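You operate a simulated robot arm through the tools that you are given. There is no shell and no other tool. Be economical: measure what you need, move in short steps, check, and stop when the job is done.

You run a simulated two-armed robot. Do the job below in one go: nothing can be reset, and whatever is moved stays where it is left.

TASK
Cap the two open bottles, stand them in the blue crate and slide it to the stop.
Fine: each is capped before it goes in; the crate ends against the end stop. Set down upright: bottle.

It is judged by the outcome, as a careful person would: the job done as asked, and still so three seconds after it is handed in. It fails if anything else is knocked over, pushed out of place, dropped, spilled or broken. Lids that push on must go on centred and level and be pressed home; caps that screw on are set level and turned clockwise until they are tight.

THE ROBOT
Two 7-joint arms with two-finger parallel grippers on one trunk, on a base that drives. Base frame: it is fixed to the floor where the robot stands at the start and does not move with it; the origin is under the middle of the robot, x ahead of it, y to its left, z up; the surface under the hand at the start is at about z = 86. Readings come in cm, degrees, newtons and seconds.
The left shoulder is at the start at [7, 16.3, 119.5], the right one opposite. With the tool pointing down near the work surface each hand reaches from about 40 to 88 cm from the robot's upright axis, wherever it stands, measured 20 degrees to its own side. Places, roughly: blue crate [50, -60, 90]. Payload 3.43 kg a hand.
The TCP of each hand is the grasp point between the finger pads, 3.4 cm short of the fingertips. In the tool frame z runs along the fingers and y along their closing line. Largest opening 12.8 cm; finger width 2.4, thickness 1.2; the body of the gripper, 4.8 by 13 cm, starts 9.6 cm behind the TCP.
Orientation is that of the tool frame in the base frame, as a unit quaternion [x, y, z, w]. With the fingers straight down and closing along the base's y, the tool's x points along the base's -x, its y along +y and its z along -z.

THE INTERFACE
- The arms move only by the tool step_arm. It takes "left_plan", "right_plan" or both (then of equal length, played together; a hand with none holds still); each is text: rows parted by semicolons, each of 6 numbers parted by spaces: the shift along the tool's x, y, z in cm, then the turn, a rotation vector about the tool's x, y, z in degrees. In form: x y z wx wy wz; .... A call has 1 to 8 rows; each row shifts and turns the commanded pose from where the row before left it, along the tool's axes as they then stand. "left_hand" and "right_hand" are, for a hand that has rows, the closure in counts, from 0 (fully open) to 255 (shut), set as the call begins (left out, the last holds). A row lasts 0.2 s, in which the tool goes at most 5 cm and 8.6 degrees; a call with a longer step from one row to the next is refused whole, and so is a gripper value outside its range. Where a pose cannot be reached the arm comes as near as it can. A force on the tool above 40 N (or 10 N above the force at the start of the call, whichever is more), or a blocked arm, ends the call early, and 0.2 s more pass. The fingers move at their own pace (about 15.3 cm/s each) and stop on an object; they squeeze with about 41 N. The grip force told is the motor's: it shows also when the fingers shut on nothing. Time passes only in rows, and 0.2 s behind the last, so rows that do not move let the fingers close. The reply holds the time, the measured pose of the TCP, the force on the tool along the base axes, the opening and the grip force, in the units named above and with some noise, with the torque about the TCP (base axes, N m) and any sound that the robot's microphone picked up, and new pictures: "views" is both (left out), scene, wrist or none (wrist: the cameras of the hands that moved).
- Cameras (640 x 400 px; columns grow to the right, rows downward): "scene" is now at [11.86, -5.02, 141.38]; the picture's right is [-0.60, -0.80, 0.00], its down [-0.52, 0.39, -0.76] and it looks along [0.61, -0.46, -0.65] (base axes); focal length 249 px, centre (320, 200). "left" rides on the left gripper at [7.6, 1.1, -16] in its tool frame; the picture's right is [-0.15, 0.99, 0.00], its down [-0.88, -0.13, -0.46] and it looks along [-0.45, -0.07, 0.89] (tool axes); focal length 234 px, centre (320, 200). "right" rides on the right gripper at [7.6, -1.1, -16] in its tool frame; the picture's right is [0.15, 0.99, 0.00], its down [-0.88, 0.13, -0.46] and it looks along [-0.45, 0.07, 0.89] (tool axes); focal length 234 px, centre (320, 200). There is no depth. A picture from a camera that has moved, and an enlarged one, comes with that camera's place and axes in the base frame and with its lens.
- raise_lower(by): slides the trunk up (or, below 0, down) by that many cm; the arms and the scene camera ride with it, the base frame stays. It gives what a move gives, with no picture.
- drive_base(legs): drives the robot by 1 to 6 legs, each [ahead, left, turn to the left] in cm, cm and degrees, along the robot's own axes; the way and the turn of a leg run together, so that a leg with both is an arc; at most 150 cm and 180 degrees a leg. The arms and the cameras ride along, it lands a little off, and it stops where it bumps. It gives what a move gives, and a new picture of the scene camera.
- pan_tilt(pan, tilt): turns the head with the scene camera to pan (to the left, within 86 degrees either way) and tilt (down, from -29 to 69), counted from straight ahead of the robot. It gives what a move gives, and a new picture of the scene camera.
- inspect(camera, box): a new picture of the part [left, top, right, bottom] of that camera's present view, enlarged. The clock stands still meanwhile.
- sign_off(): hands the job in; it is judged then, once.

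Go step by step. Nothing tells you exact positions but the pictures and the camera data: compare them with the known pose of the tool, close in by small moves and look again before you grip or let go. The budget is 120 turns and 260 pictures, counting those below and the enlarged ones. Unless the task says otherwise, let go and move clear before handing in, and close with one line.

The tools are called as a command line: name --argument value ..., lists and objects as JSON in quotes. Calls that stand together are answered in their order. step_arm: Moves the arms, as the interface text tells. Its arguments: {"type":"object","properties":{"left_plan":{"type":"string"},"left_hand":{"type":"number"},"right_plan":{"type":"string"},"right_hand":{"type":"number"},"views":{"type":"string","enum":["both","scene","wrist","none"]}},"required":[]} The other tools are called the same way: raise_lower (by) slides the trunk up or down; drive_base (legs) drives the base; pan_tilt (pan, tilt) turns the head that bears the scene camera; inspect (camera, box) takes an enlarged picture of a part of a camera's view; sign_off () hands the job in.

At the start:

```text
t: 0.0
left_eef_pos: [63.41, -9.16, 118.69]
left_tcp_rot: [0.001, 1.0, -0.001, 0.0]
left_wrist_force: [0.8, 0.5, -0.5]
left_ft_torque: [-0.01, -0.01, 0.0]
left_gripper_width: 12.8
left_grip_force: 0.1
right_eef_pos: [39.53, -45.31, 119.75]
right_tcp_rot: [0.0, 1.0, 0.001, 0.0]
right_wrist_force: [0.3, 0.0, 0.2]
right_ft_torque: [-0.01, -0.01, 0.01]
right_gripper_width: 12.81
right_grip_force: 0.1
trunk travel left (down, up): [-67.5, 26.5]
robot x, y, heading: [-0.05, -0.23, -0.2]
head pan, tilt: [-37.2, 40.5]
```

scene: 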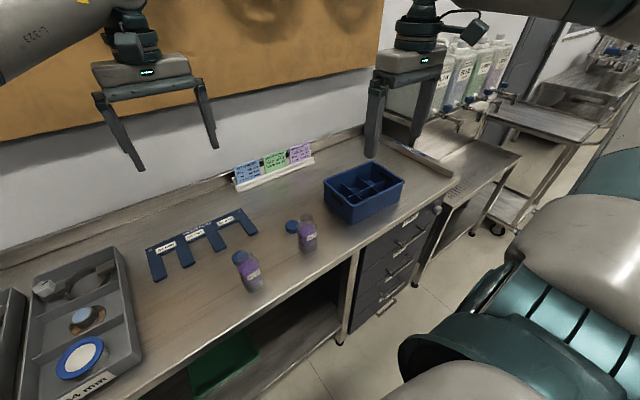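
right: 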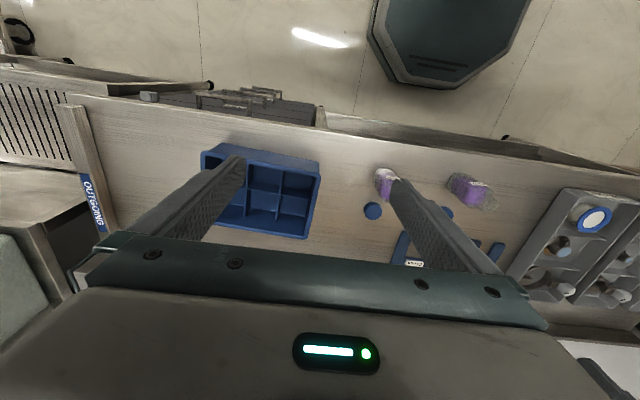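
left: 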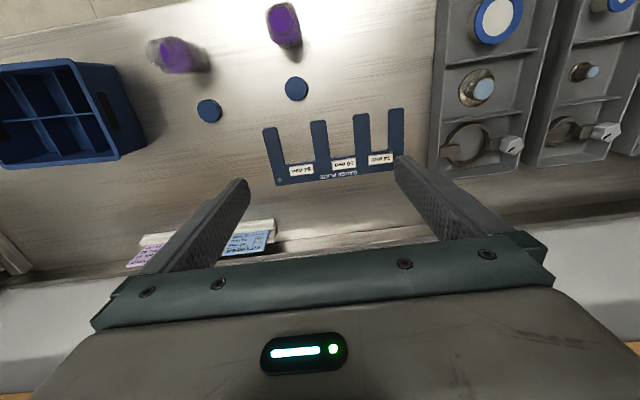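

I see two purple bottles, two blue caps beside them, a gauge plate, and the blue crate to the right. First I'll enlarge the pictures to measure places.

inspect --camera "scene" --box '[200, 140, 440, 300]'

inspect --camera "left" --box '[130, 0, 430, 190]'

inspect --camera "scene" --box '[380, 100, 540, 220]'

```text
2.50 times, centred on (320, 220) of scene
camera zoom: at [11.86, -5.02, 141.38], right [-0.6, -0.8, 0.0], down [-0.52, 0.39, -0.76], along [0.61, -0.46, -0.65], focal length 622 px, centre (320, 150)
```

zoom: 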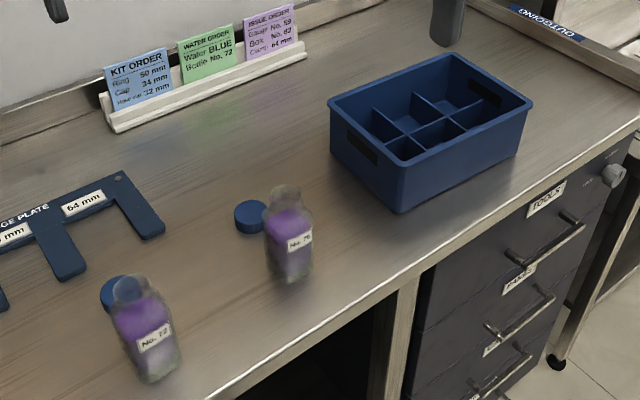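

```text
2.11 times, centred on (280, 95) of left
camera zoom: at [55.77, -8.1, 134.55], right [0.15, 0.99, 0.0], down [0.88, -0.13, 0.46], along [0.45, -0.07, -0.89], focal length 493 px, centre (404, 421)
```

zoom: 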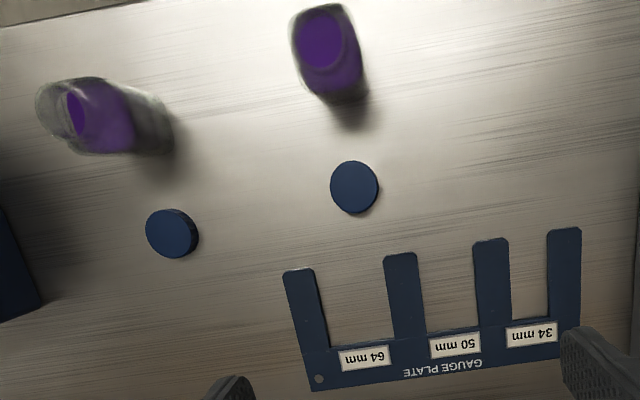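

```text
3.33 times, centred on (460, 160) of scene
camera zoom: at [11.86, -5.02, 141.38], right [-0.6, -0.8, 0.0], down [-0.52, 0.39, -0.76], along [0.61, -0.46, -0.65], focal length 829 px, centre (-147, 333)
```

zoom: 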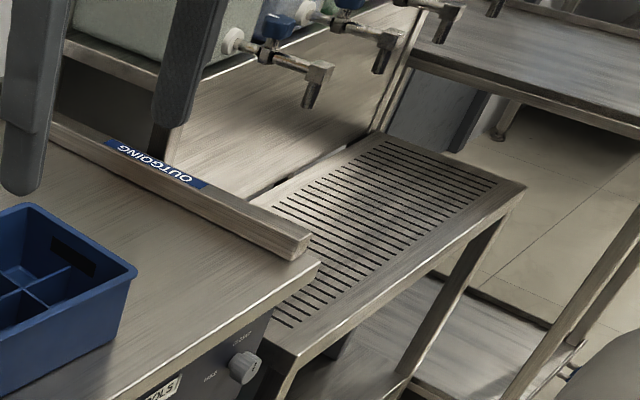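

Bottles are at about (48,-12) and (49,-28.6), about 13 cm tall. The caps are at (56.4,-12.7) and (57.6,-29.5). I'll bring the right hand above cap B to look closer.

step_arm --right_plan "-2.92 2.72 1.96 0 0 0;-2.92 2.72 1.96 0 0 0;-2.92 2.72 1.96 0 0 0;-2.92 2.72 1.96 0 0 0;-2.92 2.72 1.96 0 0 0;-2.92 2.72 1.96 0 0 0"

inspect --camera "right" --box '[200, 40, 440, 190]'

inspect --camera "scene" --box '[220, 190, 340, 300]'

```text
t: 1.4
left_eef_pos: [63.55, -8.99, 118.62]
left_tcp_rot: [0.001, 1.0, 0.0, -0.001]
left_wrist_force: [0.4, 0.2, -0.1]
left_ft_torque: [-0.05, 0.01, 0.0]
left_gripper_width: 12.78
left_grip_force: 0.0
right_eef_pos: [57.46, -28.65, 107.71]
right_tcp_rot: [0.001, 1.0, 0.001, -0.001]
right_wrist_force: [0.5, 0.3, -0.4]
right_ft_torque: [-0.01, 0.03, -0.02]
right_gripper_width: 12.81
right_grip_force: 0.0
trunk travel left (down, up): [-67.5, 26.5]
robot x, y, heading: [-0.04, -0.23, -0.1]
head pan, tilt: [-37.2, 40.5]
camera scene: at [12.07, -4.89, 141.36], right [-0.6, -0.8, 0.0], down [-0.52, 0.39, -0.76], along [0.6, -0.46, -0.65], focal length 249 px, centre (320, 200)
camera right: at [49.93, -29.83, 123.72], right [-0.14, 0.99, 0.0], down [0.88, 0.13, 0.45], along [0.45, 0.07, -0.89], focal length 234 px, centre (320, 200)
```

scene: 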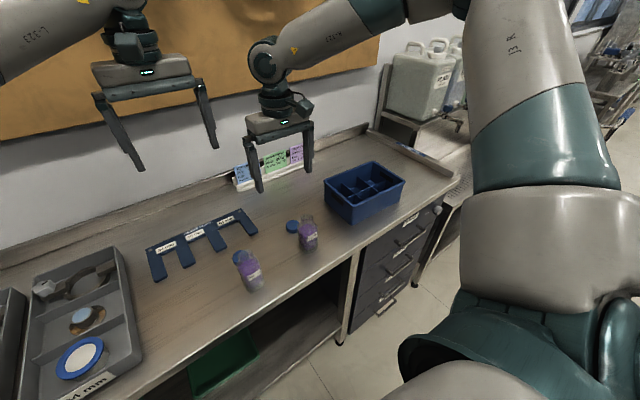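
right: 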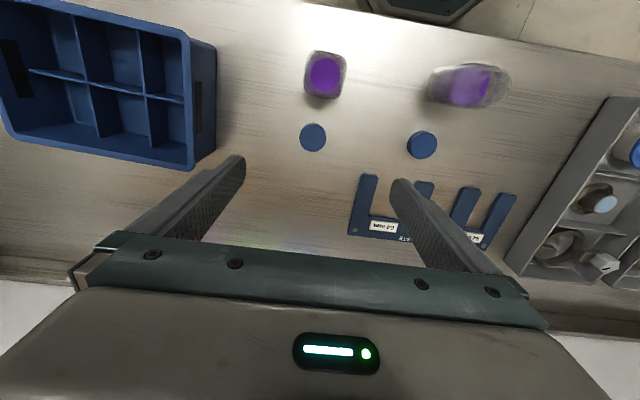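

```text
2.67 times, centred on (320, 115) of right
camera zoom: at [49.93, -29.83, 123.72], right [-0.14, 0.99, 0.0], down [0.88, 0.13, 0.45], along [0.45, 0.07, -0.89], focal length 624 px, centre (320, 427)
```

zoom: 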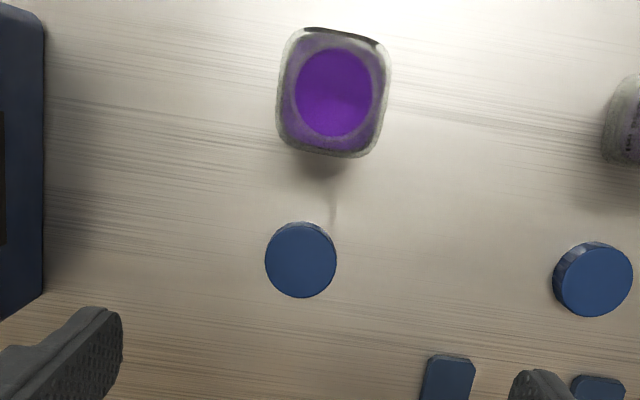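

```text
3.64 times, centred on (280, 245) of scene
camera zoom: at [12.07, -4.89, 141.36], right [-0.6, -0.8, 0.0], down [-0.52, 0.39, -0.76], along [0.6, -0.46, -0.65], focal length 904 px, centre (466, 36)
```

zoom: 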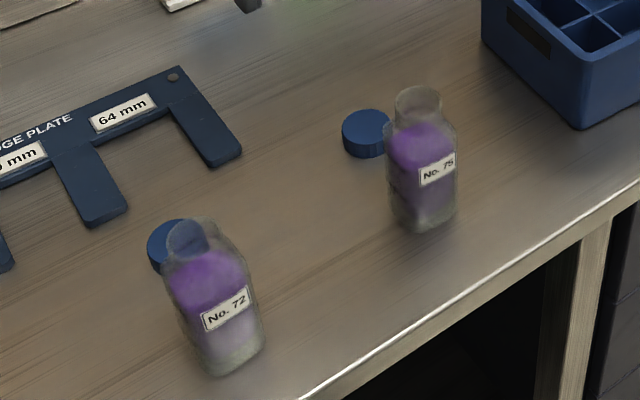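

Cap B is about 4 cm across at (57.7,-29.7). I'll descend part of the way over it and inspect whether the caps have ribs or threads.

step_arm --right_plan "0 -0.4 2.5 0 0 0;-0.1 -0.5 2.5 0 0 0;-0.1 -0.1 2.5 0 0 0" --views "wrist"

inspect --camera "right" --box '[240, 0, 480, 150]'

inspect --camera "left" --box '[130, 0, 330, 125]'

inspect --camera "scene" --box '[275, 205, 335, 255]'

```text
t: 2.2
left_eef_pos: [63.36, -9.17, 118.7]
left_tcp_rot: [0.0, 1.0, 0.0, 0.0]
left_wrist_force: [0.4, 0.1, -0.2]
left_ft_torque: [-0.01, 0.0, 0.03]
left_gripper_width: 12.8
left_grip_force: 0.0
right_eef_pos: [57.51, -30.15, 100.26]
right_tcp_rot: [0.001, 1.0, 0.001, 0.0]
right_wrist_force: [0.0, -0.4, -0.4]
right_ft_torque: [0.03, 0.0, -0.01]
right_gripper_width: 12.79
right_grip_force: 0.0
trunk travel left (down, up): [-67.5, 26.5]
robot x, y, heading: [0.06, 0.26, -0.1]
head pan, tilt: [-37.2, 40.5]
camera right: at [49.86, -31.28, 116.19], right [-0.15, 0.99, 0.0], down [0.88, 0.13, 0.46], along [0.45, 0.07, -0.89], focal length 234 px, centre (320, 200)
```

right: 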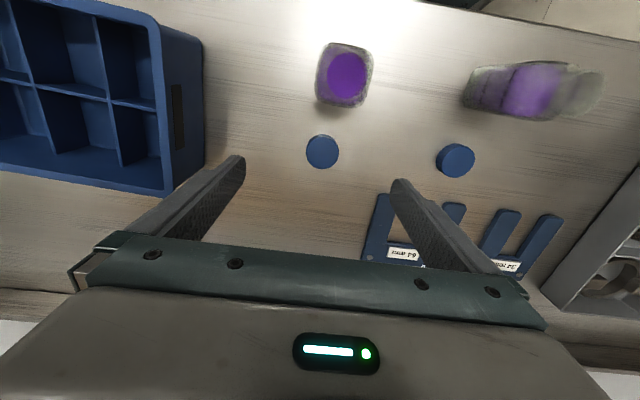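

```text
2.67 times, centred on (360, 75) of right
camera zoom: at [49.86, -31.28, 116.19], right [-0.15, 0.99, 0.0], down [0.88, 0.13, 0.46], along [0.45, 0.07, -0.89], focal length 624 px, centre (213, 533)
```

zoom: 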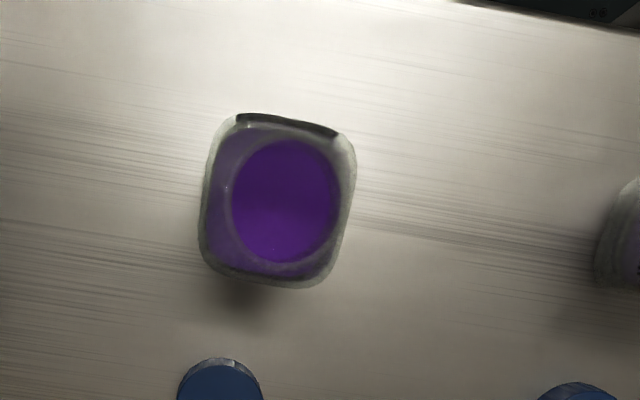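

```text
3.20 times, centred on (230, 62) of left
camera zoom: at [55.79, -8.14, 134.54], right [0.15, 0.99, 0.0], down [0.88, -0.13, 0.46], along [0.45, -0.07, -0.89], focal length 749 px, centre (608, 640)
```

zoom: 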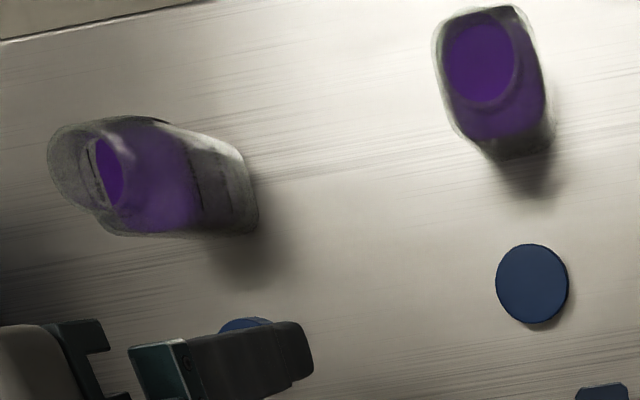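

```text
8.00 times, centred on (305, 230) of scene
camera zoom: at [11.88, -5.07, 141.38], right [-0.6, -0.8, 0.0], down [-0.52, 0.39, -0.76], along [0.61, -0.46, -0.65], focal length 1989 px, centre (440, -40)
```

zoom: 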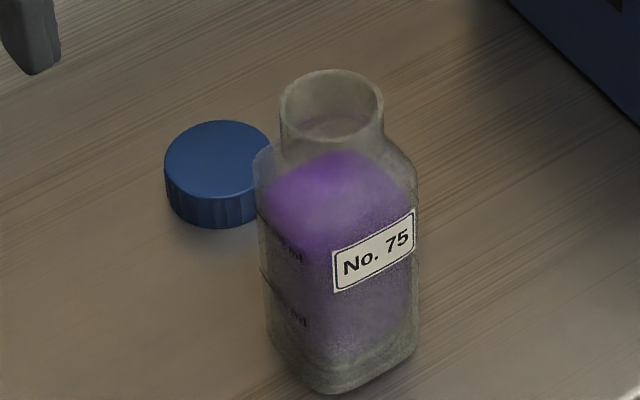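

Cap ribs suggest a screw cap; the bottles are square and about axis-aligned. My plan: the right hand takes cap B while the left hand later holds the bottle from +y. Now I'll lower onto cap B.

step_arm --right_plan "0 0.35 3.5 0 0 0;0 0 3.5 0 0 0;0 0 2.5 0 0 0;0 0 0.8 0 0 0;0 0 0 0 0 0" --views "wrist"

inspect --camera "scene" --box '[235, 170, 335, 260]'

```text
t: 3.4
left_eef_pos: [63.35, -9.14, 118.65]
left_tcp_rot: [0.001, 1.0, 0.0, 0.0]
left_wrist_force: [1.0, -0.4, 0.1]
left_ft_torque: [-0.03, 0.0, 0.02]
left_gripper_width: 12.79
left_grip_force: 0.2
right_eef_pos: [57.41, -29.63, 89.98]
right_tcp_rot: [0.001, 1.0, 0.001, 0.001]
right_wrist_force: [0.7, -0.1, -0.3]
right_ft_torque: [-0.02, 0.04, 0.0]
right_gripper_width: 12.81
right_grip_force: 0.1
trunk travel left (down, up): [-67.5, 26.5]
robot x, y, heading: [0.12, -0.09, 0.4]
head pan, tilt: [-37.2, 40.5]
camera right: at [49.9, -30.76, 106.05], right [-0.15, 0.99, 0.0], down [0.88, 0.13, 0.46], along [0.45, 0.07, -0.89], focal length 234 px, centre (320, 200)
```

right: 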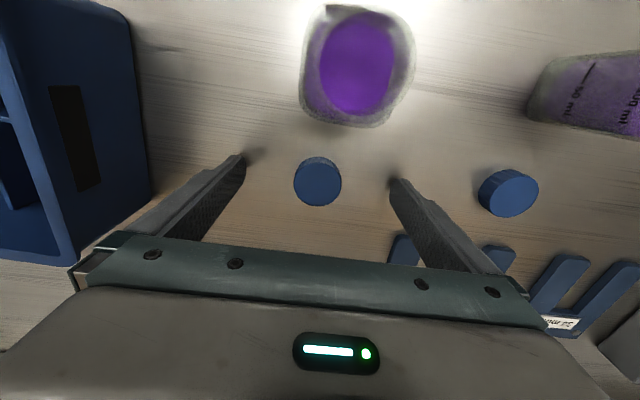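

```text
4.44 times, centred on (285, 215) of scene
camera zoom: at [11.85, -5.02, 141.38], right [-0.6, -0.8, 0.0], down [-0.52, 0.39, -0.76], along [0.61, -0.46, -0.65], focal length 1105 px, centre (476, 133)
```

zoom: 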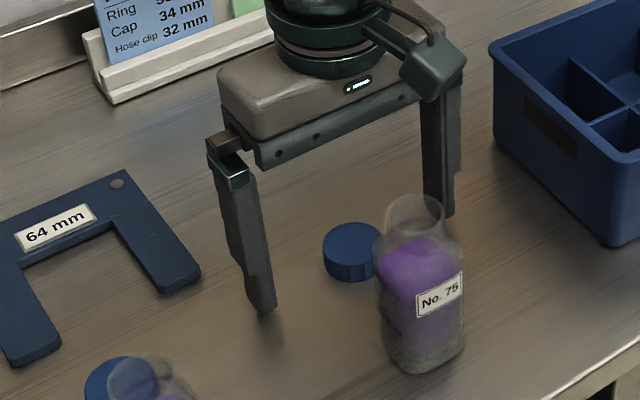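

The cap sits centred between the fingers, about 0.3 cm nearer the robot. I'll nudge and close.

step_arm --right_plan "0.3 -0.15 0.2 0 0 0;0 0 0 0 0 0" --views "none"

step_arm --right_plan "0 0 0 0 0 0;0 0 0 0 0 0;0 0 0 0 0 0;0 0 0 0 0 0" --right_hand 255 --views "wrist"

```text
t: 4.0
left_eef_pos: [63.29, -9.17, 118.64]
left_tcp_rot: [0.0, 1.0, 0.001, 0.001]
left_wrist_force: [-0.2, -0.1, 0.9]
left_ft_torque: [0.04, 0.0, -0.03]
left_gripper_width: 12.81
left_grip_force: 0.1
right_eef_pos: [57.1, -29.87, 90.0]
right_tcp_rot: [0.001, 1.0, -0.001, 0.0]
right_wrist_force: [1.0, 0.6, -0.5]
right_ft_torque: [-0.02, -0.01, -0.02]
right_gripper_width: 12.8
right_grip_force: 0.0
trunk travel left (down, up): [-67.5, 26.5]
robot x, y, heading: [0.12, 0.03, -0.3]
head pan, tilt: [-37.2, 40.5]
```

```text
t: 5.0
left_eef_pos: [63.32, -9.18, 118.63]
left_tcp_rot: [0.0, 1.0, 0.0, 0.0]
left_wrist_force: [0.2, 0.4, -0.1]
left_ft_torque: [0.01, 0.0, 0.02]
left_gripper_width: 12.79
left_grip_force: 0.1
right_eef_pos: [57.11, -29.88, 89.86]
right_tcp_rot: [-0.001, 1.0, 0.0, 0.0]
right_wrist_force: [0.6, -1.0, 0.0]
right_ft_torque: [-0.01, 0.01, -0.02]
right_gripper_width: 3.91
right_grip_force: 40.9
trunk travel left (down, up): [-67.5, 26.5]
robot x, y, heading: [0.02, 0.15, -0.1]
head pan, tilt: [-37.2, 40.5]
camera right: at [49.52, -30.99, 105.94], right [-0.15, 0.99, 0.0], down [0.88, 0.13, 0.46], along [0.45, 0.07, -0.89], focal length 234 px, centre (320, 200)
```

right: 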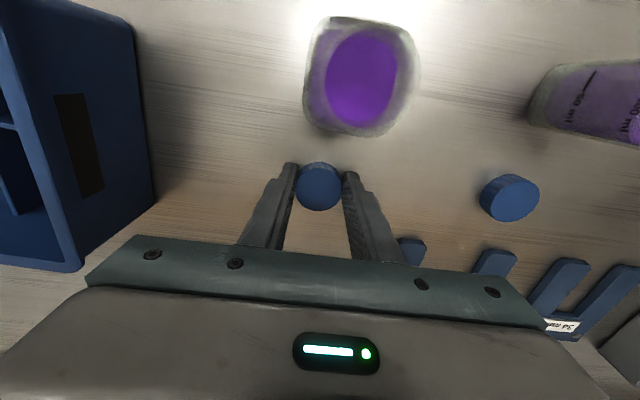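

Cap B is gripped (3.9 cm wide). Lifting it and pre-turning the wrist counter-clockwise to leave travel for screwing.

step_arm --right_plan "0 0 -3 0 0 0;0 0 -4 0 0 0;0 0 -4 0 0 -8.5;0 0 -4 0 0 -8.5;0 0 -3 0 0 -8.5;0 0 0 0 0 -8.5;0 0 0 0 0 -8.5;0 0 0 0 0 -8.5" --views "none"

step_arm --right_plan "0 0 0 0 0 -8.5;0 0 0 0 0 -8.5;0 0 0 0 0 -8.5;0 0 0 0 0 -8.5;0 0 0 0 0 -5" --views "both"

```text
t: 6.8
left_eef_pos: [63.39, -9.29, 118.58]
left_tcp_rot: [-0.001, 1.0, 0.0, -0.001]
left_wrist_force: [-0.1, 0.3, -0.2]
left_ft_torque: [0.01, -0.02, 0.01]
left_gripper_width: 12.82
left_grip_force: 0.1
right_eef_pos: [55.29, -28.23, 107.63]
right_tcp_rot: [-0.427, 0.904, -0.003, 0.0]
right_wrist_force: [-1.1, 0.5, -0.6]
right_ft_torque: [-0.02, -0.01, 0.0]
right_gripper_width: 3.93
right_grip_force: 41.2
right hand out of reach, approached as far as the arm can: row 8
trunk travel left (down, up): [-67.5, 26.5]
robot x, y, heading: [-0.27, 0.19, -0.0]
head pan, tilt: [-37.2, 40.5]
```

```text
t: 8.0
left_eef_pos: [63.32, -9.08, 118.66]
left_tcp_rot: [0.0, 1.0, 0.0, 0.0]
left_wrist_force: [0.3, -0.4, 0.1]
left_ft_torque: [0.01, 0.01, -0.02]
left_gripper_width: 12.82
left_grip_force: 0.1
right_eef_pos: [38.69, -14.4, 105.94]
right_tcp_rot: [-0.706, 0.708, -0.003, 0.0]
right_wrist_force: [0.1, -0.4, 0.1]
right_ft_torque: [-0.04, 0.02, 0.03]
right_gripper_width: 3.92
right_grip_force: 41.3
right hand out of reach, approached as far as the arm can: row 1, 2, 3, 4, 5
trunk travel left (down, up): [-67.5, 26.5]
robot x, y, heading: [-0.29, 0.37, 0.0]
head pan, tilt: [-37.2, 40.5]
camera scene: at [11.85, -4.93, 141.38], right [-0.6, -0.8, 0.0], down [-0.52, 0.39, -0.76], along [0.61, -0.46, -0.65], focal length 249 px, centre (320, 200)
camera right: at [39.79, -22.01, 121.99], right [-0.99, -0.14, 0.0], down [-0.13, 0.88, 0.45], along [-0.06, 0.45, -0.89], focal length 234 px, centre (320, 200)
```

scene: 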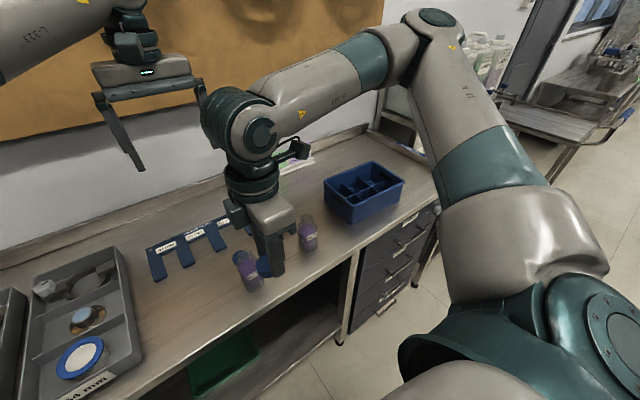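
right: 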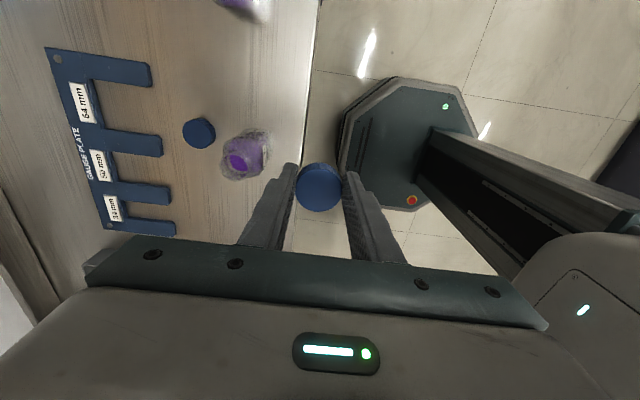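

The wrist cannot turn that far counter-clockwise here, so the arm strayed. Turning back to about -40° and watching where it returns.

step_arm --right_plan "0 0 -1 0 0 8.5;0 0 0 0 0 8.5;0 0 0 0 0 8.5;0 0 0 0 0 8.5;0 0 0 0 0 8.5;0 0 0 0 0 8.5" --views "scene"

```text
t: 9.4
left_eef_pos: [63.31, -9.1, 118.62]
left_tcp_rot: [0.001, 1.0, -0.001, 0.0]
left_wrist_force: [-0.4, 0.8, 0.2]
left_ft_torque: [-0.01, -0.04, -0.02]
left_gripper_width: 12.8
left_grip_force: 0.1
right_eef_pos: [38.75, -14.33, 106.95]
right_tcp_rot: [-0.332, 0.943, 0.0, 0.0]
right_wrist_force: [0.5, -0.3, 0.7]
right_ft_torque: [-0.02, 0.0, -0.04]
right_gripper_width: 3.92
right_grip_force: 40.6
trunk travel left (down, up): [-67.5, 26.5]
robot x, y, heading: [-0.18, 0.06, 0.0]
head pan, tilt: [-37.2, 40.5]
camera scene: at [11.84, -5.0, 141.38], right [-0.6, -0.8, 0.0], down [-0.52, 0.39, -0.76], along [0.61, -0.46, -0.65], focal length 249 px, centre (320, 200)
```

scene: 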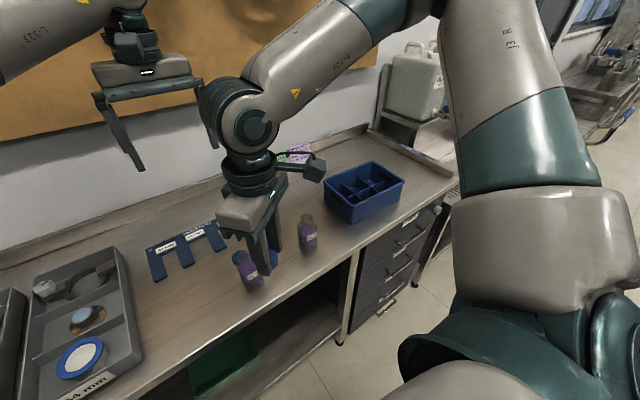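

The commanded pose now tracks the actual one. I'll take the cap up and aside to (50,-42,113), clearing room for the left hand.

step_arm --right_plan "0 0 -4 0 0 0;0.5 -4 -2 0 0 0;1.35 -4.1 0 0 0 0;1.35 -4.1 0 0 0 0;1.35 -4.1 0 0 0 0;1.35 -4.1 0 0 0 0;1.35 -4.1 0 0 0 0;1.35 -4.1 0 0 0 0" --views "none"

```text
t: 11.2
left_eef_pos: [63.22, -9.46, 118.52]
left_tcp_rot: [0.0, 1.0, 0.001, 0.0]
left_wrist_force: [-0.6, -0.4, 0.7]
left_ft_torque: [0.0, -0.11, -0.03]
left_gripper_width: 12.83
left_grip_force: 0.0
right_eef_pos: [49.46, -41.43, 113.11]
right_tcp_rot: [-0.331, 0.944, -0.004, 0.001]
right_wrist_force: [0.8, 1.0, -3.2]
right_ft_torque: [-0.09, 0.04, 0.0]
right_gripper_width: 3.9
right_grip_force: 40.8
right hand out of reach, approached as far as the arm can: row 8
trunk travel left (down, up): [-67.5, 26.5]
robot x, y, heading: [-0.03, 0.23, 0.2]
head pan, tilt: [-37.2, 40.5]
```

The cap looks interchangeable, and bottle A blocks the left hand's way to B, so I'll cap A first with this cap. Now turning the left hand at height so that it will point toward -y with the camera on top.

step_arm --left_plan "1 1 0 0 0 -8.5;1 1 0 0 0 -8.5;1 1 0 0 0 -8.5;0 1 0 0 0 -8.5;0 1 0 0 0 -8.5;0 1 0 0 0 -8.5;0 1 0 0 0 -8.5;0 0 0 0 0 -8.5" --views "none"

step_arm --left_plan "0 0 0 0 0 -8.5;0 0 0 0 0 -8.5;0 0 0 0 0 -4.9;0 0 0 0 8.5 0;0 0 0 0 8.5 0;0 0 0 0 8.5 0;0 0 0 0 8.5 0;0 0 0 0 8.5 0" --views "both"

```text
t: 13.0
left_eef_pos: [57.34, -3.47, 118.73]
left_tcp_rot: [-0.56, 0.829, -0.001, 0.0]
left_wrist_force: [0.4, 0.2, 0.4]
left_ft_torque: [-0.01, -0.01, 0.04]
left_gripper_width: 12.8
left_grip_force: 0.0
right_eef_pos: [49.61, -40.99, 112.9]
right_tcp_rot: [-0.333, 0.943, 0.0, 0.0]
right_wrist_force: [-0.1, -0.3, 0.0]
right_ft_torque: [-0.02, -0.01, 0.05]
right_gripper_width: 3.91
right_grip_force: 40.9
trunk travel left (down, up): [-67.5, 26.5]
robot x, y, heading: [-0.06, 0.21, -0.0]
head pan, tilt: [-37.2, 40.5]
```

```text
t: 14.8
left_eef_pos: [57.59, -3.56, 118.64]
left_tcp_rot: [-0.658, 0.659, -0.258, -0.258]
left_wrist_force: [-0.1, 1.1, 0.4]
left_ft_torque: [-0.01, -0.02, 0.03]
left_gripper_width: 12.82
left_grip_force: 0.1
right_eef_pos: [49.54, -40.77, 112.9]
right_tcp_rot: [-0.333, 0.943, 0.0, 0.0]
right_wrist_force: [0.5, 0.9, -0.7]
right_ft_torque: [-0.02, 0.02, 0.0]
right_gripper_width: 3.9
right_grip_force: 40.9
trunk travel left (down, up): [-67.5, 26.5]
robot x, y, heading: [-0.09, 0.23, 0.1]
head pan, tilt: [-37.2, 40.5]
camera scene: at [11.9, -4.9, 141.39], right [-0.6, -0.8, 0.0], down [-0.52, 0.39, -0.76], along [0.61, -0.46, -0.65], focal length 249 px, centre (320, 200)
camera left: at [56.41, 1.67, 135.57], right [-0.99, 0.11, -0.1], down [0.13, 0.96, -0.26], along [0.07, -0.27, -0.96], focal length 234 px, centre (320, 200)
```

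scene: 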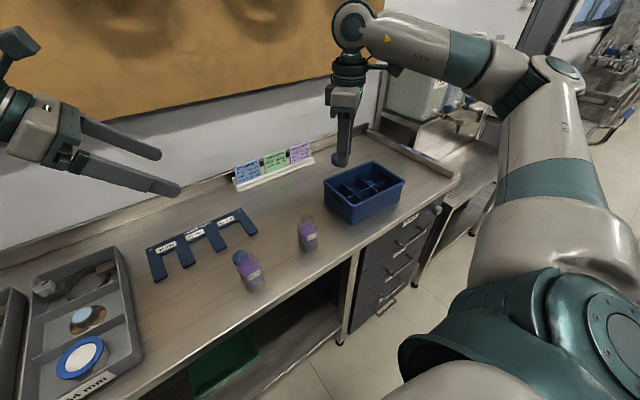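
left: 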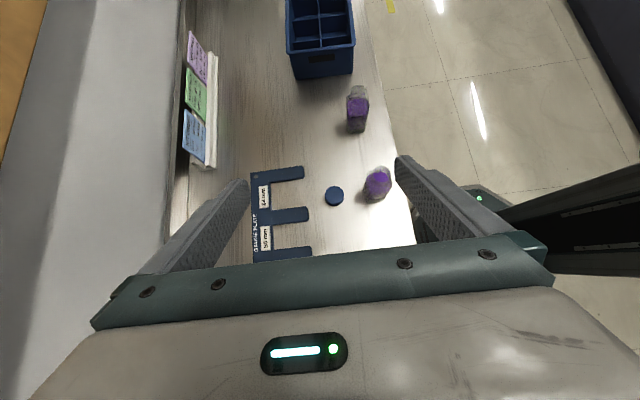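

The left hand is reaching this attitude well. Tilting to about 26° below horizontal and coming down to (48,3,100), in line with bottle A.

step_arm --left_plan "0 0 0 0 8.5 0;0 0 0 0 8.5 0;0 0 0 0 4 0;-3.92 1.92 0.48 0 0 0;-3.92 1.92 0.48 0 0 0;-3.92 1.92 0.48 0 0 0;-3.92 1.92 0.48 0 0 0;-3.92 1.92 0.48 0 0 0" --views "both"

inspect --camera "left" --box '[220, 60, 460, 210]'

```text
t: 16.6
left_eef_pos: [47.68, 3.29, 100.05]
left_tcp_rot: [-0.6, 0.602, -0.372, -0.373]
left_wrist_force: [-0.6, 0.5, 0.3]
left_ft_torque: [0.01, 0.03, -0.01]
left_gripper_width: 12.78
left_grip_force: 0.1
right_eef_pos: [49.42, -40.85, 113.07]
right_tcp_rot: [-0.334, 0.943, 0.0, 0.0]
right_wrist_force: [-0.5, -0.1, 0.5]
right_ft_torque: [0.01, -0.03, -0.03]
right_gripper_width: 3.9
right_grip_force: 40.7
trunk travel left (down, up): [-67.5, 26.5]
robot x, y, heading: [-0.26, 0.09, 0.0]
head pan, tilt: [-37.2, 40.5]
camera scene: at [11.79, -4.94, 141.4], right [-0.6, -0.8, 0.0], down [-0.52, 0.39, -0.76], along [0.61, -0.46, -0.65], focal length 249 px, centre (320, 200)
camera left: at [46.61, 14.22, 114.03], right [-0.99, 0.07, -0.13], down [0.13, 0.8, -0.59], along [0.07, -0.6, -0.8], focal length 234 px, centre (320, 200)
```

scene: 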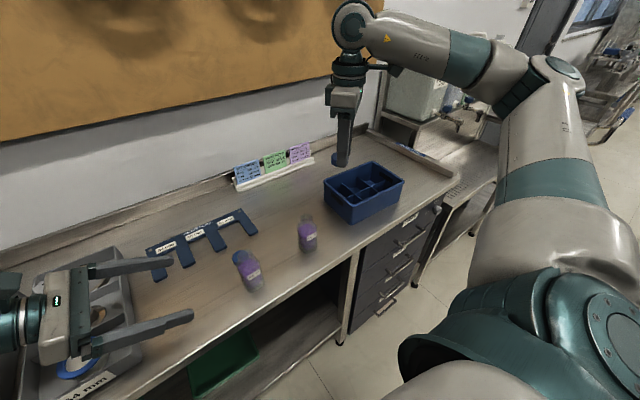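
left: 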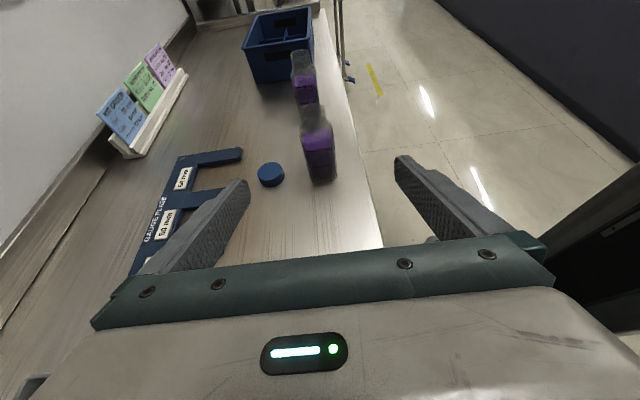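

```text
2.67 times, centred on (340, 135) of left
camera zoom: at [46.61, 14.22, 114.03], right [-0.99, 0.07, -0.13], down [0.13, 0.8, -0.59], along [0.07, -0.6, -0.8], focal length 624 px, centre (267, 373)
```

zoom: 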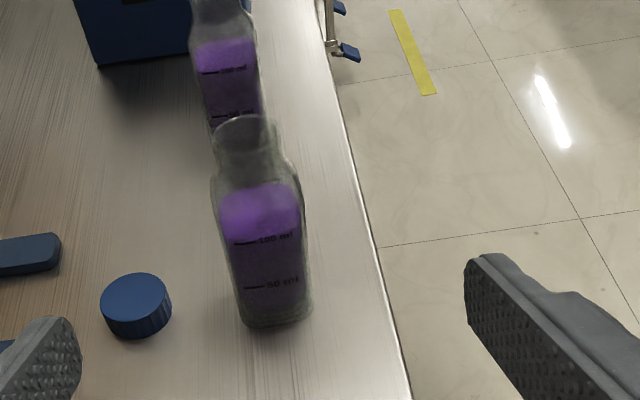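

Bottle A measures to about (48.3,-12.8). I'll narrow the left gripper to ~8 cm so that it clears the loose cap, shift to x=48.3 and advance halfway.

step_arm --left_plan "0 -0.6 0 0 0 0;-0.25 0 3 0 0 0;-0.25 0 3 0 0 0;0 0 3 0 0 0" --left_hand 98 --views "both"

inspect --camera "left" --box '[200, 60, 440, 210]'

inspect --camera "scene" --box '[140, 200, 300, 300]'

```text
t: 17.6
left_eef_pos: [48.47, -4.74, 95.84]
left_tcp_rot: [-0.601, 0.602, -0.372, -0.373]
left_wrist_force: [-0.1, -0.2, 0.0]
left_ft_torque: [0.0, -0.03, 0.02]
left_gripper_width: 7.9
left_grip_force: 0.1
right_eef_pos: [49.61, -40.99, 112.85]
right_tcp_rot: [-0.334, 0.943, 0.0, -0.001]
right_wrist_force: [0.4, -0.1, 0.0]
right_ft_torque: [-0.02, -0.01, -0.02]
right_gripper_width: 3.91
right_grip_force: 41.0
trunk travel left (down, up): [-67.5, 26.5]
robot x, y, heading: [-0.07, -0.06, -0.0]
head pan, tilt: [-37.2, 40.5]
camera scene: at [11.89, -5.1, 141.38], right [-0.6, -0.8, 0.0], down [-0.52, 0.39, -0.76], along [0.61, -0.46, -0.65], focal length 249 px, centre (320, 200)
camera left: at [47.46, 6.09, 109.6], right [-0.99, 0.07, -0.13], down [0.13, 0.8, -0.58], along [0.07, -0.59, -0.8], focal length 234 px, centre (320, 200)
```

scene: 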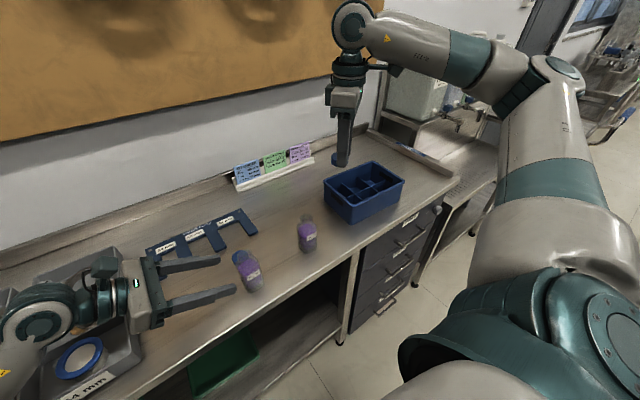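
left: 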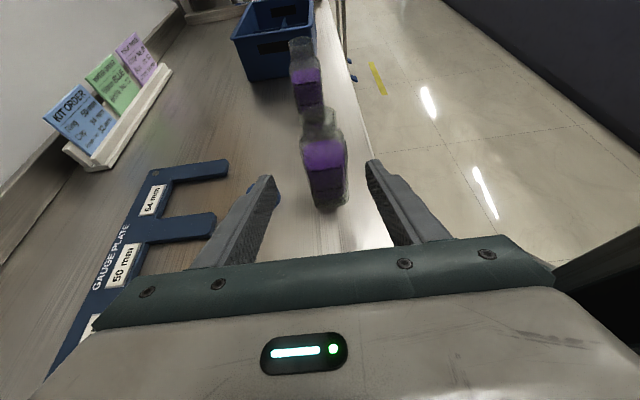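

```text
2.67 times, centred on (320, 135) of left
camera zoom: at [47.46, 6.09, 109.6], right [-0.99, 0.07, -0.13], down [0.13, 0.8, -0.58], along [0.07, -0.59, -0.8], focal length 624 px, centre (320, 373)
```

zoom: 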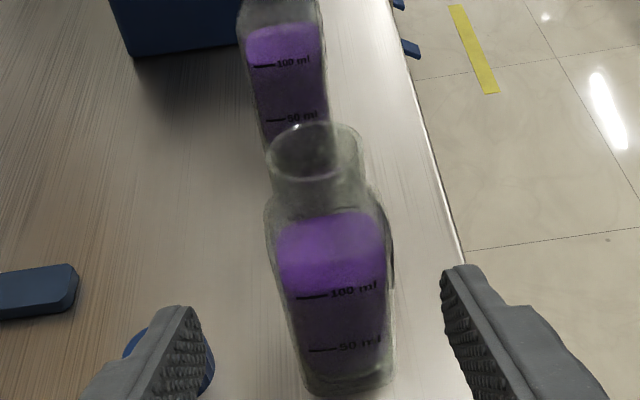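

```text
4.00 times, centred on (220, 250) of scene
camera zoom: at [11.89, -5.1, 141.38], right [-0.6, -0.8, 0.0], down [-0.52, 0.39, -0.76], along [0.61, -0.46, -0.65], focal length 994 px, centre (720, 0)
```

zoom: 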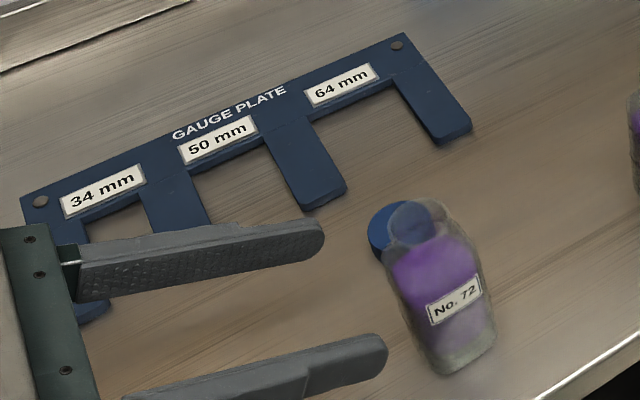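

The fingers straddle bottle A's path well and centring is within 2 mm. Advancing the rest of the way.

step_arm --left_plan "0 0.15 3 0 0 0;0 0 3 0 0 0;0 0 2.9 0 0 0;0 0 0 0 0 0" --views "both"

inspect --camera "scene" --box '[180, 210, 300, 300]'

```text
t: 18.6
left_eef_pos: [48.25, -12.57, 91.62]
left_tcp_rot: [-0.601, 0.601, -0.372, -0.372]
left_wrist_force: [-1.1, 0.2, -0.2]
left_ft_torque: [0.04, 0.01, 0.01]
left_gripper_width: 7.9
left_grip_force: 0.0
right_eef_pos: [49.66, -40.81, 113.09]
right_tcp_rot: [-0.333, 0.943, -0.001, 0.0]
right_wrist_force: [-1.3, 0.2, 0.3]
right_ft_torque: [-0.01, 0.0, 0.01]
right_gripper_width: 3.92
right_grip_force: 41.1
trunk travel left (down, up): [-67.5, 26.5]
robot x, y, heading: [-0.16, -0.06, 0.0]
head pan, tilt: [-37.2, 40.5]
camera scene: at [11.85, -4.97, 141.38], right [-0.6, -0.8, 0.0], down [-0.52, 0.39, -0.76], along [0.61, -0.46, -0.65], focal length 249 px, centre (320, 200)
camera left: at [47.05, -1.73, 105.39], right [-0.99, 0.07, -0.13], down [0.13, 0.8, -0.58], along [0.07, -0.6, -0.8], focal length 234 px, centre (320, 200)
```

scene: 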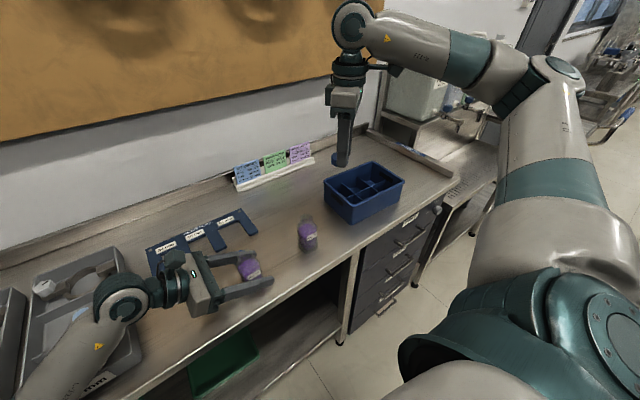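
left: 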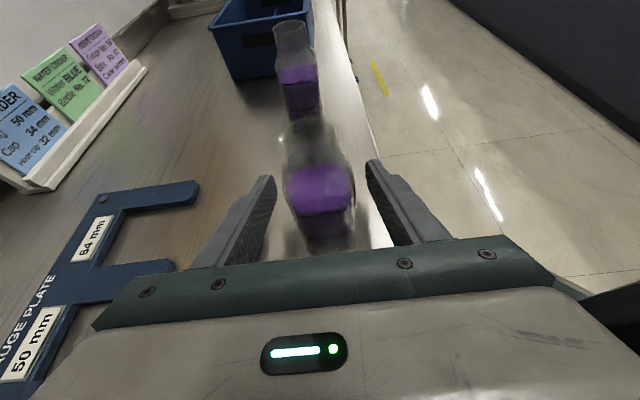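

```text
4.44 times, centred on (240, 255) of scene
camera zoom: at [11.85, -4.97, 141.38], right [-0.6, -0.8, 0.0], down [-0.52, 0.39, -0.76], along [0.61, -0.46, -0.65], focal length 1105 px, centre (676, -44)
```

zoom: 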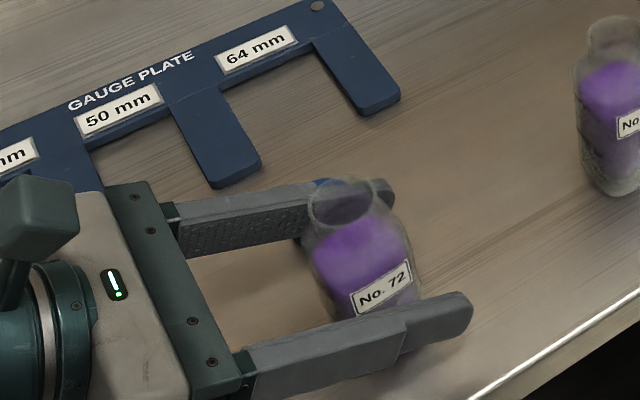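

The bottle stands between the left fingers. Closing the left gripper.

step_arm --left_plan "0 0 0 0 0 0;0 0 0 0 0 0;0 0 0 0 0 0" --left_hand 255 --views "wrist"

inspect --camera "scene" --box '[210, 220, 290, 280]'

inspect --camera "left" --box '[240, 80, 400, 260]'

```text
t: 19.4
left_eef_pos: [48.02, -12.58, 91.55]
left_tcp_rot: [-0.6, 0.602, -0.371, -0.373]
left_wrist_force: [0.2, -0.3, 1.9]
left_ft_torque: [-0.04, -0.04, 0.0]
left_gripper_width: 4.56
left_grip_force: 41.5
right_eef_pos: [49.52, -40.92, 112.99]
right_tcp_rot: [-0.333, 0.943, 0.0, 0.0]
right_wrist_force: [-0.8, -0.4, 0.0]
right_ft_torque: [-0.01, -0.02, -0.03]
right_gripper_width: 3.92
right_grip_force: 40.9
trunk travel left (down, up): [-67.5, 26.5]
robot x, y, heading: [0.09, 0.13, 0.0]
head pan, tilt: [-37.2, 40.5]
camera left: at [47.06, -1.75, 105.41], right [-0.99, 0.07, -0.13], down [0.13, 0.8, -0.58], along [0.07, -0.6, -0.8], focal length 234 px, centre (320, 200)
```

left: 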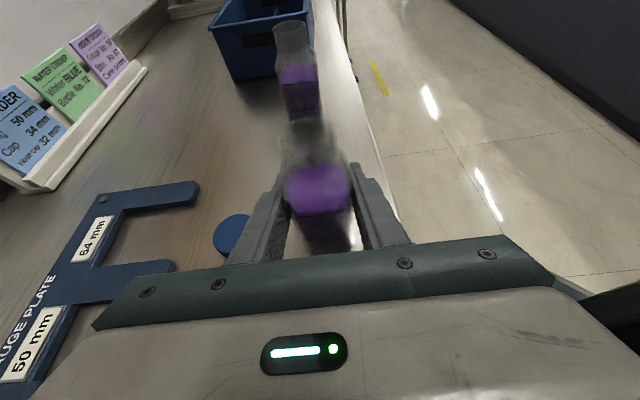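

```text
6.67 times, centred on (250, 250) of scene
camera zoom: at [11.85, -5.03, 141.38], right [-0.6, -0.8, 0.0], down [-0.52, 0.39, -0.76], along [0.61, -0.46, -0.65], focal length 1658 px, centre (787, -133)
```

zoom: 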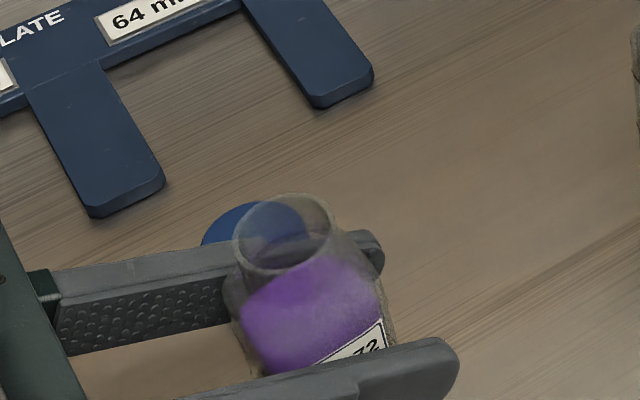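

```text
2.22 times, centred on (320, 170) of left
camera zoom: at [47.06, -1.75, 105.41], right [-0.99, 0.07, -0.13], down [0.13, 0.8, -0.58], along [0.07, -0.6, -0.8], focal length 520 px, centre (320, 267)
```

zoom: 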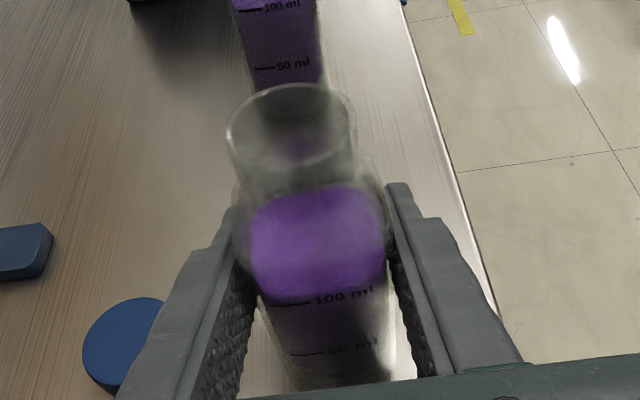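

Bottle A is held (4.56 cm wide) and its rim is about z 97.4 at (48.2,-12.3). Bringing the cap over it, first high.

step_arm --right_plan "-2.82 3.85 0 0 0 0;-2.82 3.85 0 0 0 0;-2.82 3.85 0 0 0 0;-2.82 3.85 0 0 0 0;-2.82 3.85 0 0 0 0;-2.82 3.85 0 0 0 0;0 0 2 0 0 0;0 0 0 0 0 0" --views "both"

inspect --camera "right" --box '[240, 120, 400, 260]'

inspect --camera "left" --box '[240, 40, 400, 220]'

inspect --camera "scene" --box '[210, 180, 310, 280]'

```text
t: 21.2
left_eef_pos: [47.99, -12.52, 91.66]
left_tcp_rot: [-0.6, 0.602, -0.371, -0.373]
left_wrist_force: [-1.8, 0.1, 3.8]
left_ft_torque: [0.05, 0.01, 0.0]
left_gripper_width: 4.55
left_grip_force: 41.4
right_eef_pos: [48.32, -12.23, 111.06]
right_tcp_rot: [-0.334, 0.943, 0.0, 0.0]
right_wrist_force: [0.0, 0.0, -0.9]
right_ft_torque: [-0.06, 0.04, -0.02]
right_gripper_width: 3.92
right_grip_force: 41.3
trunk travel left (down, up): [-67.5, 26.5]
robot x, y, heading: [-0.13, -0.38, -0.1]
head pan, tilt: [-37.2, 40.5]
camera scene: at [11.83, -4.96, 141.38], right [-0.6, -0.8, 0.0], down [-0.52, 0.39, -0.76], along [0.61, -0.46, -0.65], focal length 249 px, centre (320, 200)
camera right: at [43.26, -18.01, 126.94], right [-0.74, 0.68, 0.0], down [0.6, 0.66, 0.46], along [0.31, 0.33, -0.89], focal length 234 px, centre (320, 200)
```

scene: 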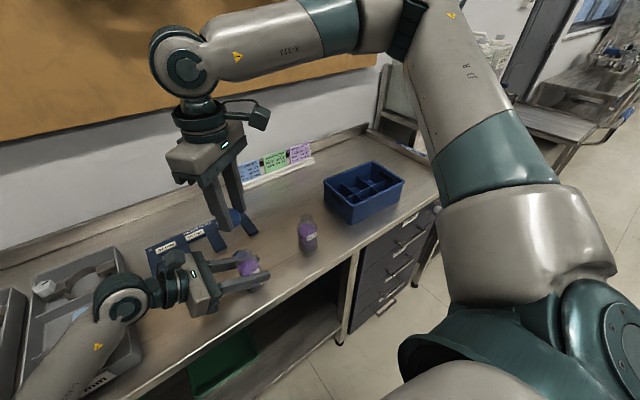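
right: 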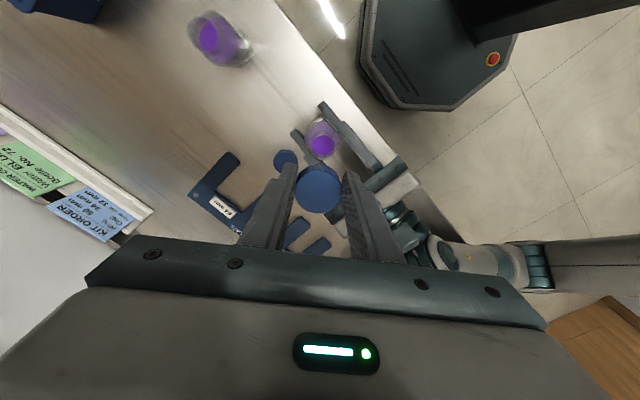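

```text
2.86 times, centred on (320, 190) of right
camera zoom: at [43.26, -18.01, 126.94], right [-0.74, 0.68, 0.0], down [0.6, 0.66, 0.46], along [0.31, 0.33, -0.89], focal length 669 px, centre (320, 229)
```

zoom: 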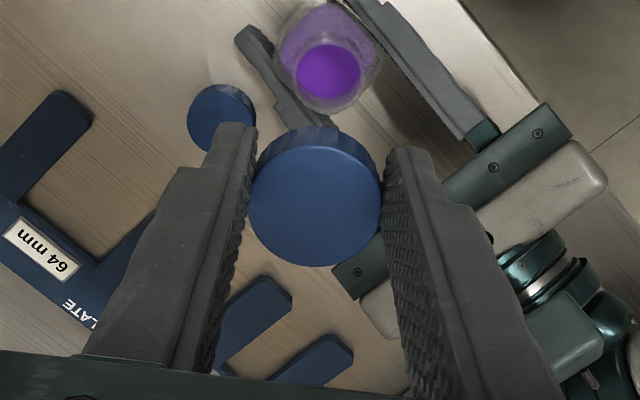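

```text
2.22 times, centred on (320, 130) of left
camera zoom: at [47.02, -1.7, 105.41], right [-0.99, 0.07, -0.13], down [0.13, 0.8, -0.59], along [0.07, -0.6, -0.8], focal length 520 px, centre (320, 356)
```

zoom: 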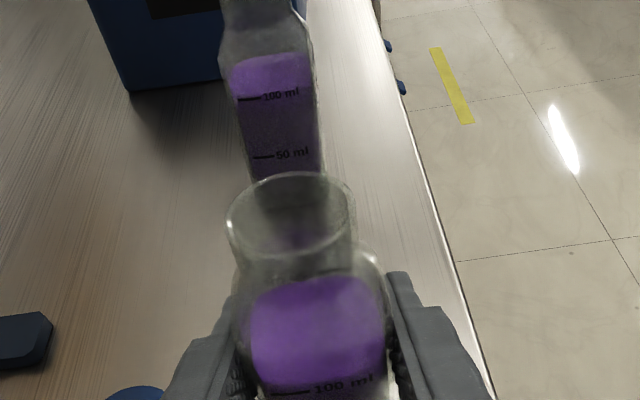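

```text
4.00 times, centred on (260, 230) of scene
camera zoom: at [11.83, -4.96, 141.38], right [-0.6, -0.8, 0.0], down [-0.52, 0.39, -0.76], along [0.61, -0.46, -0.65], focal length 994 px, centre (560, 80)
```

zoom: 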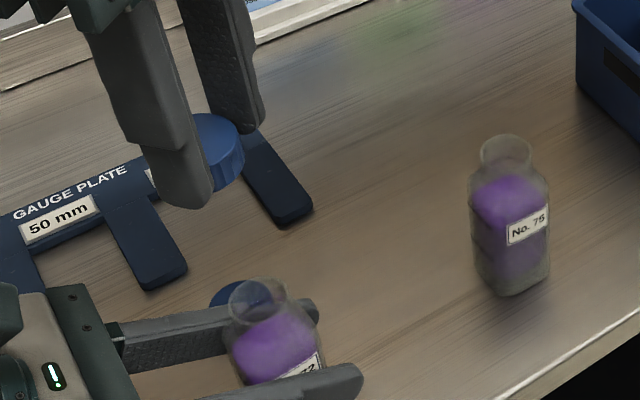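

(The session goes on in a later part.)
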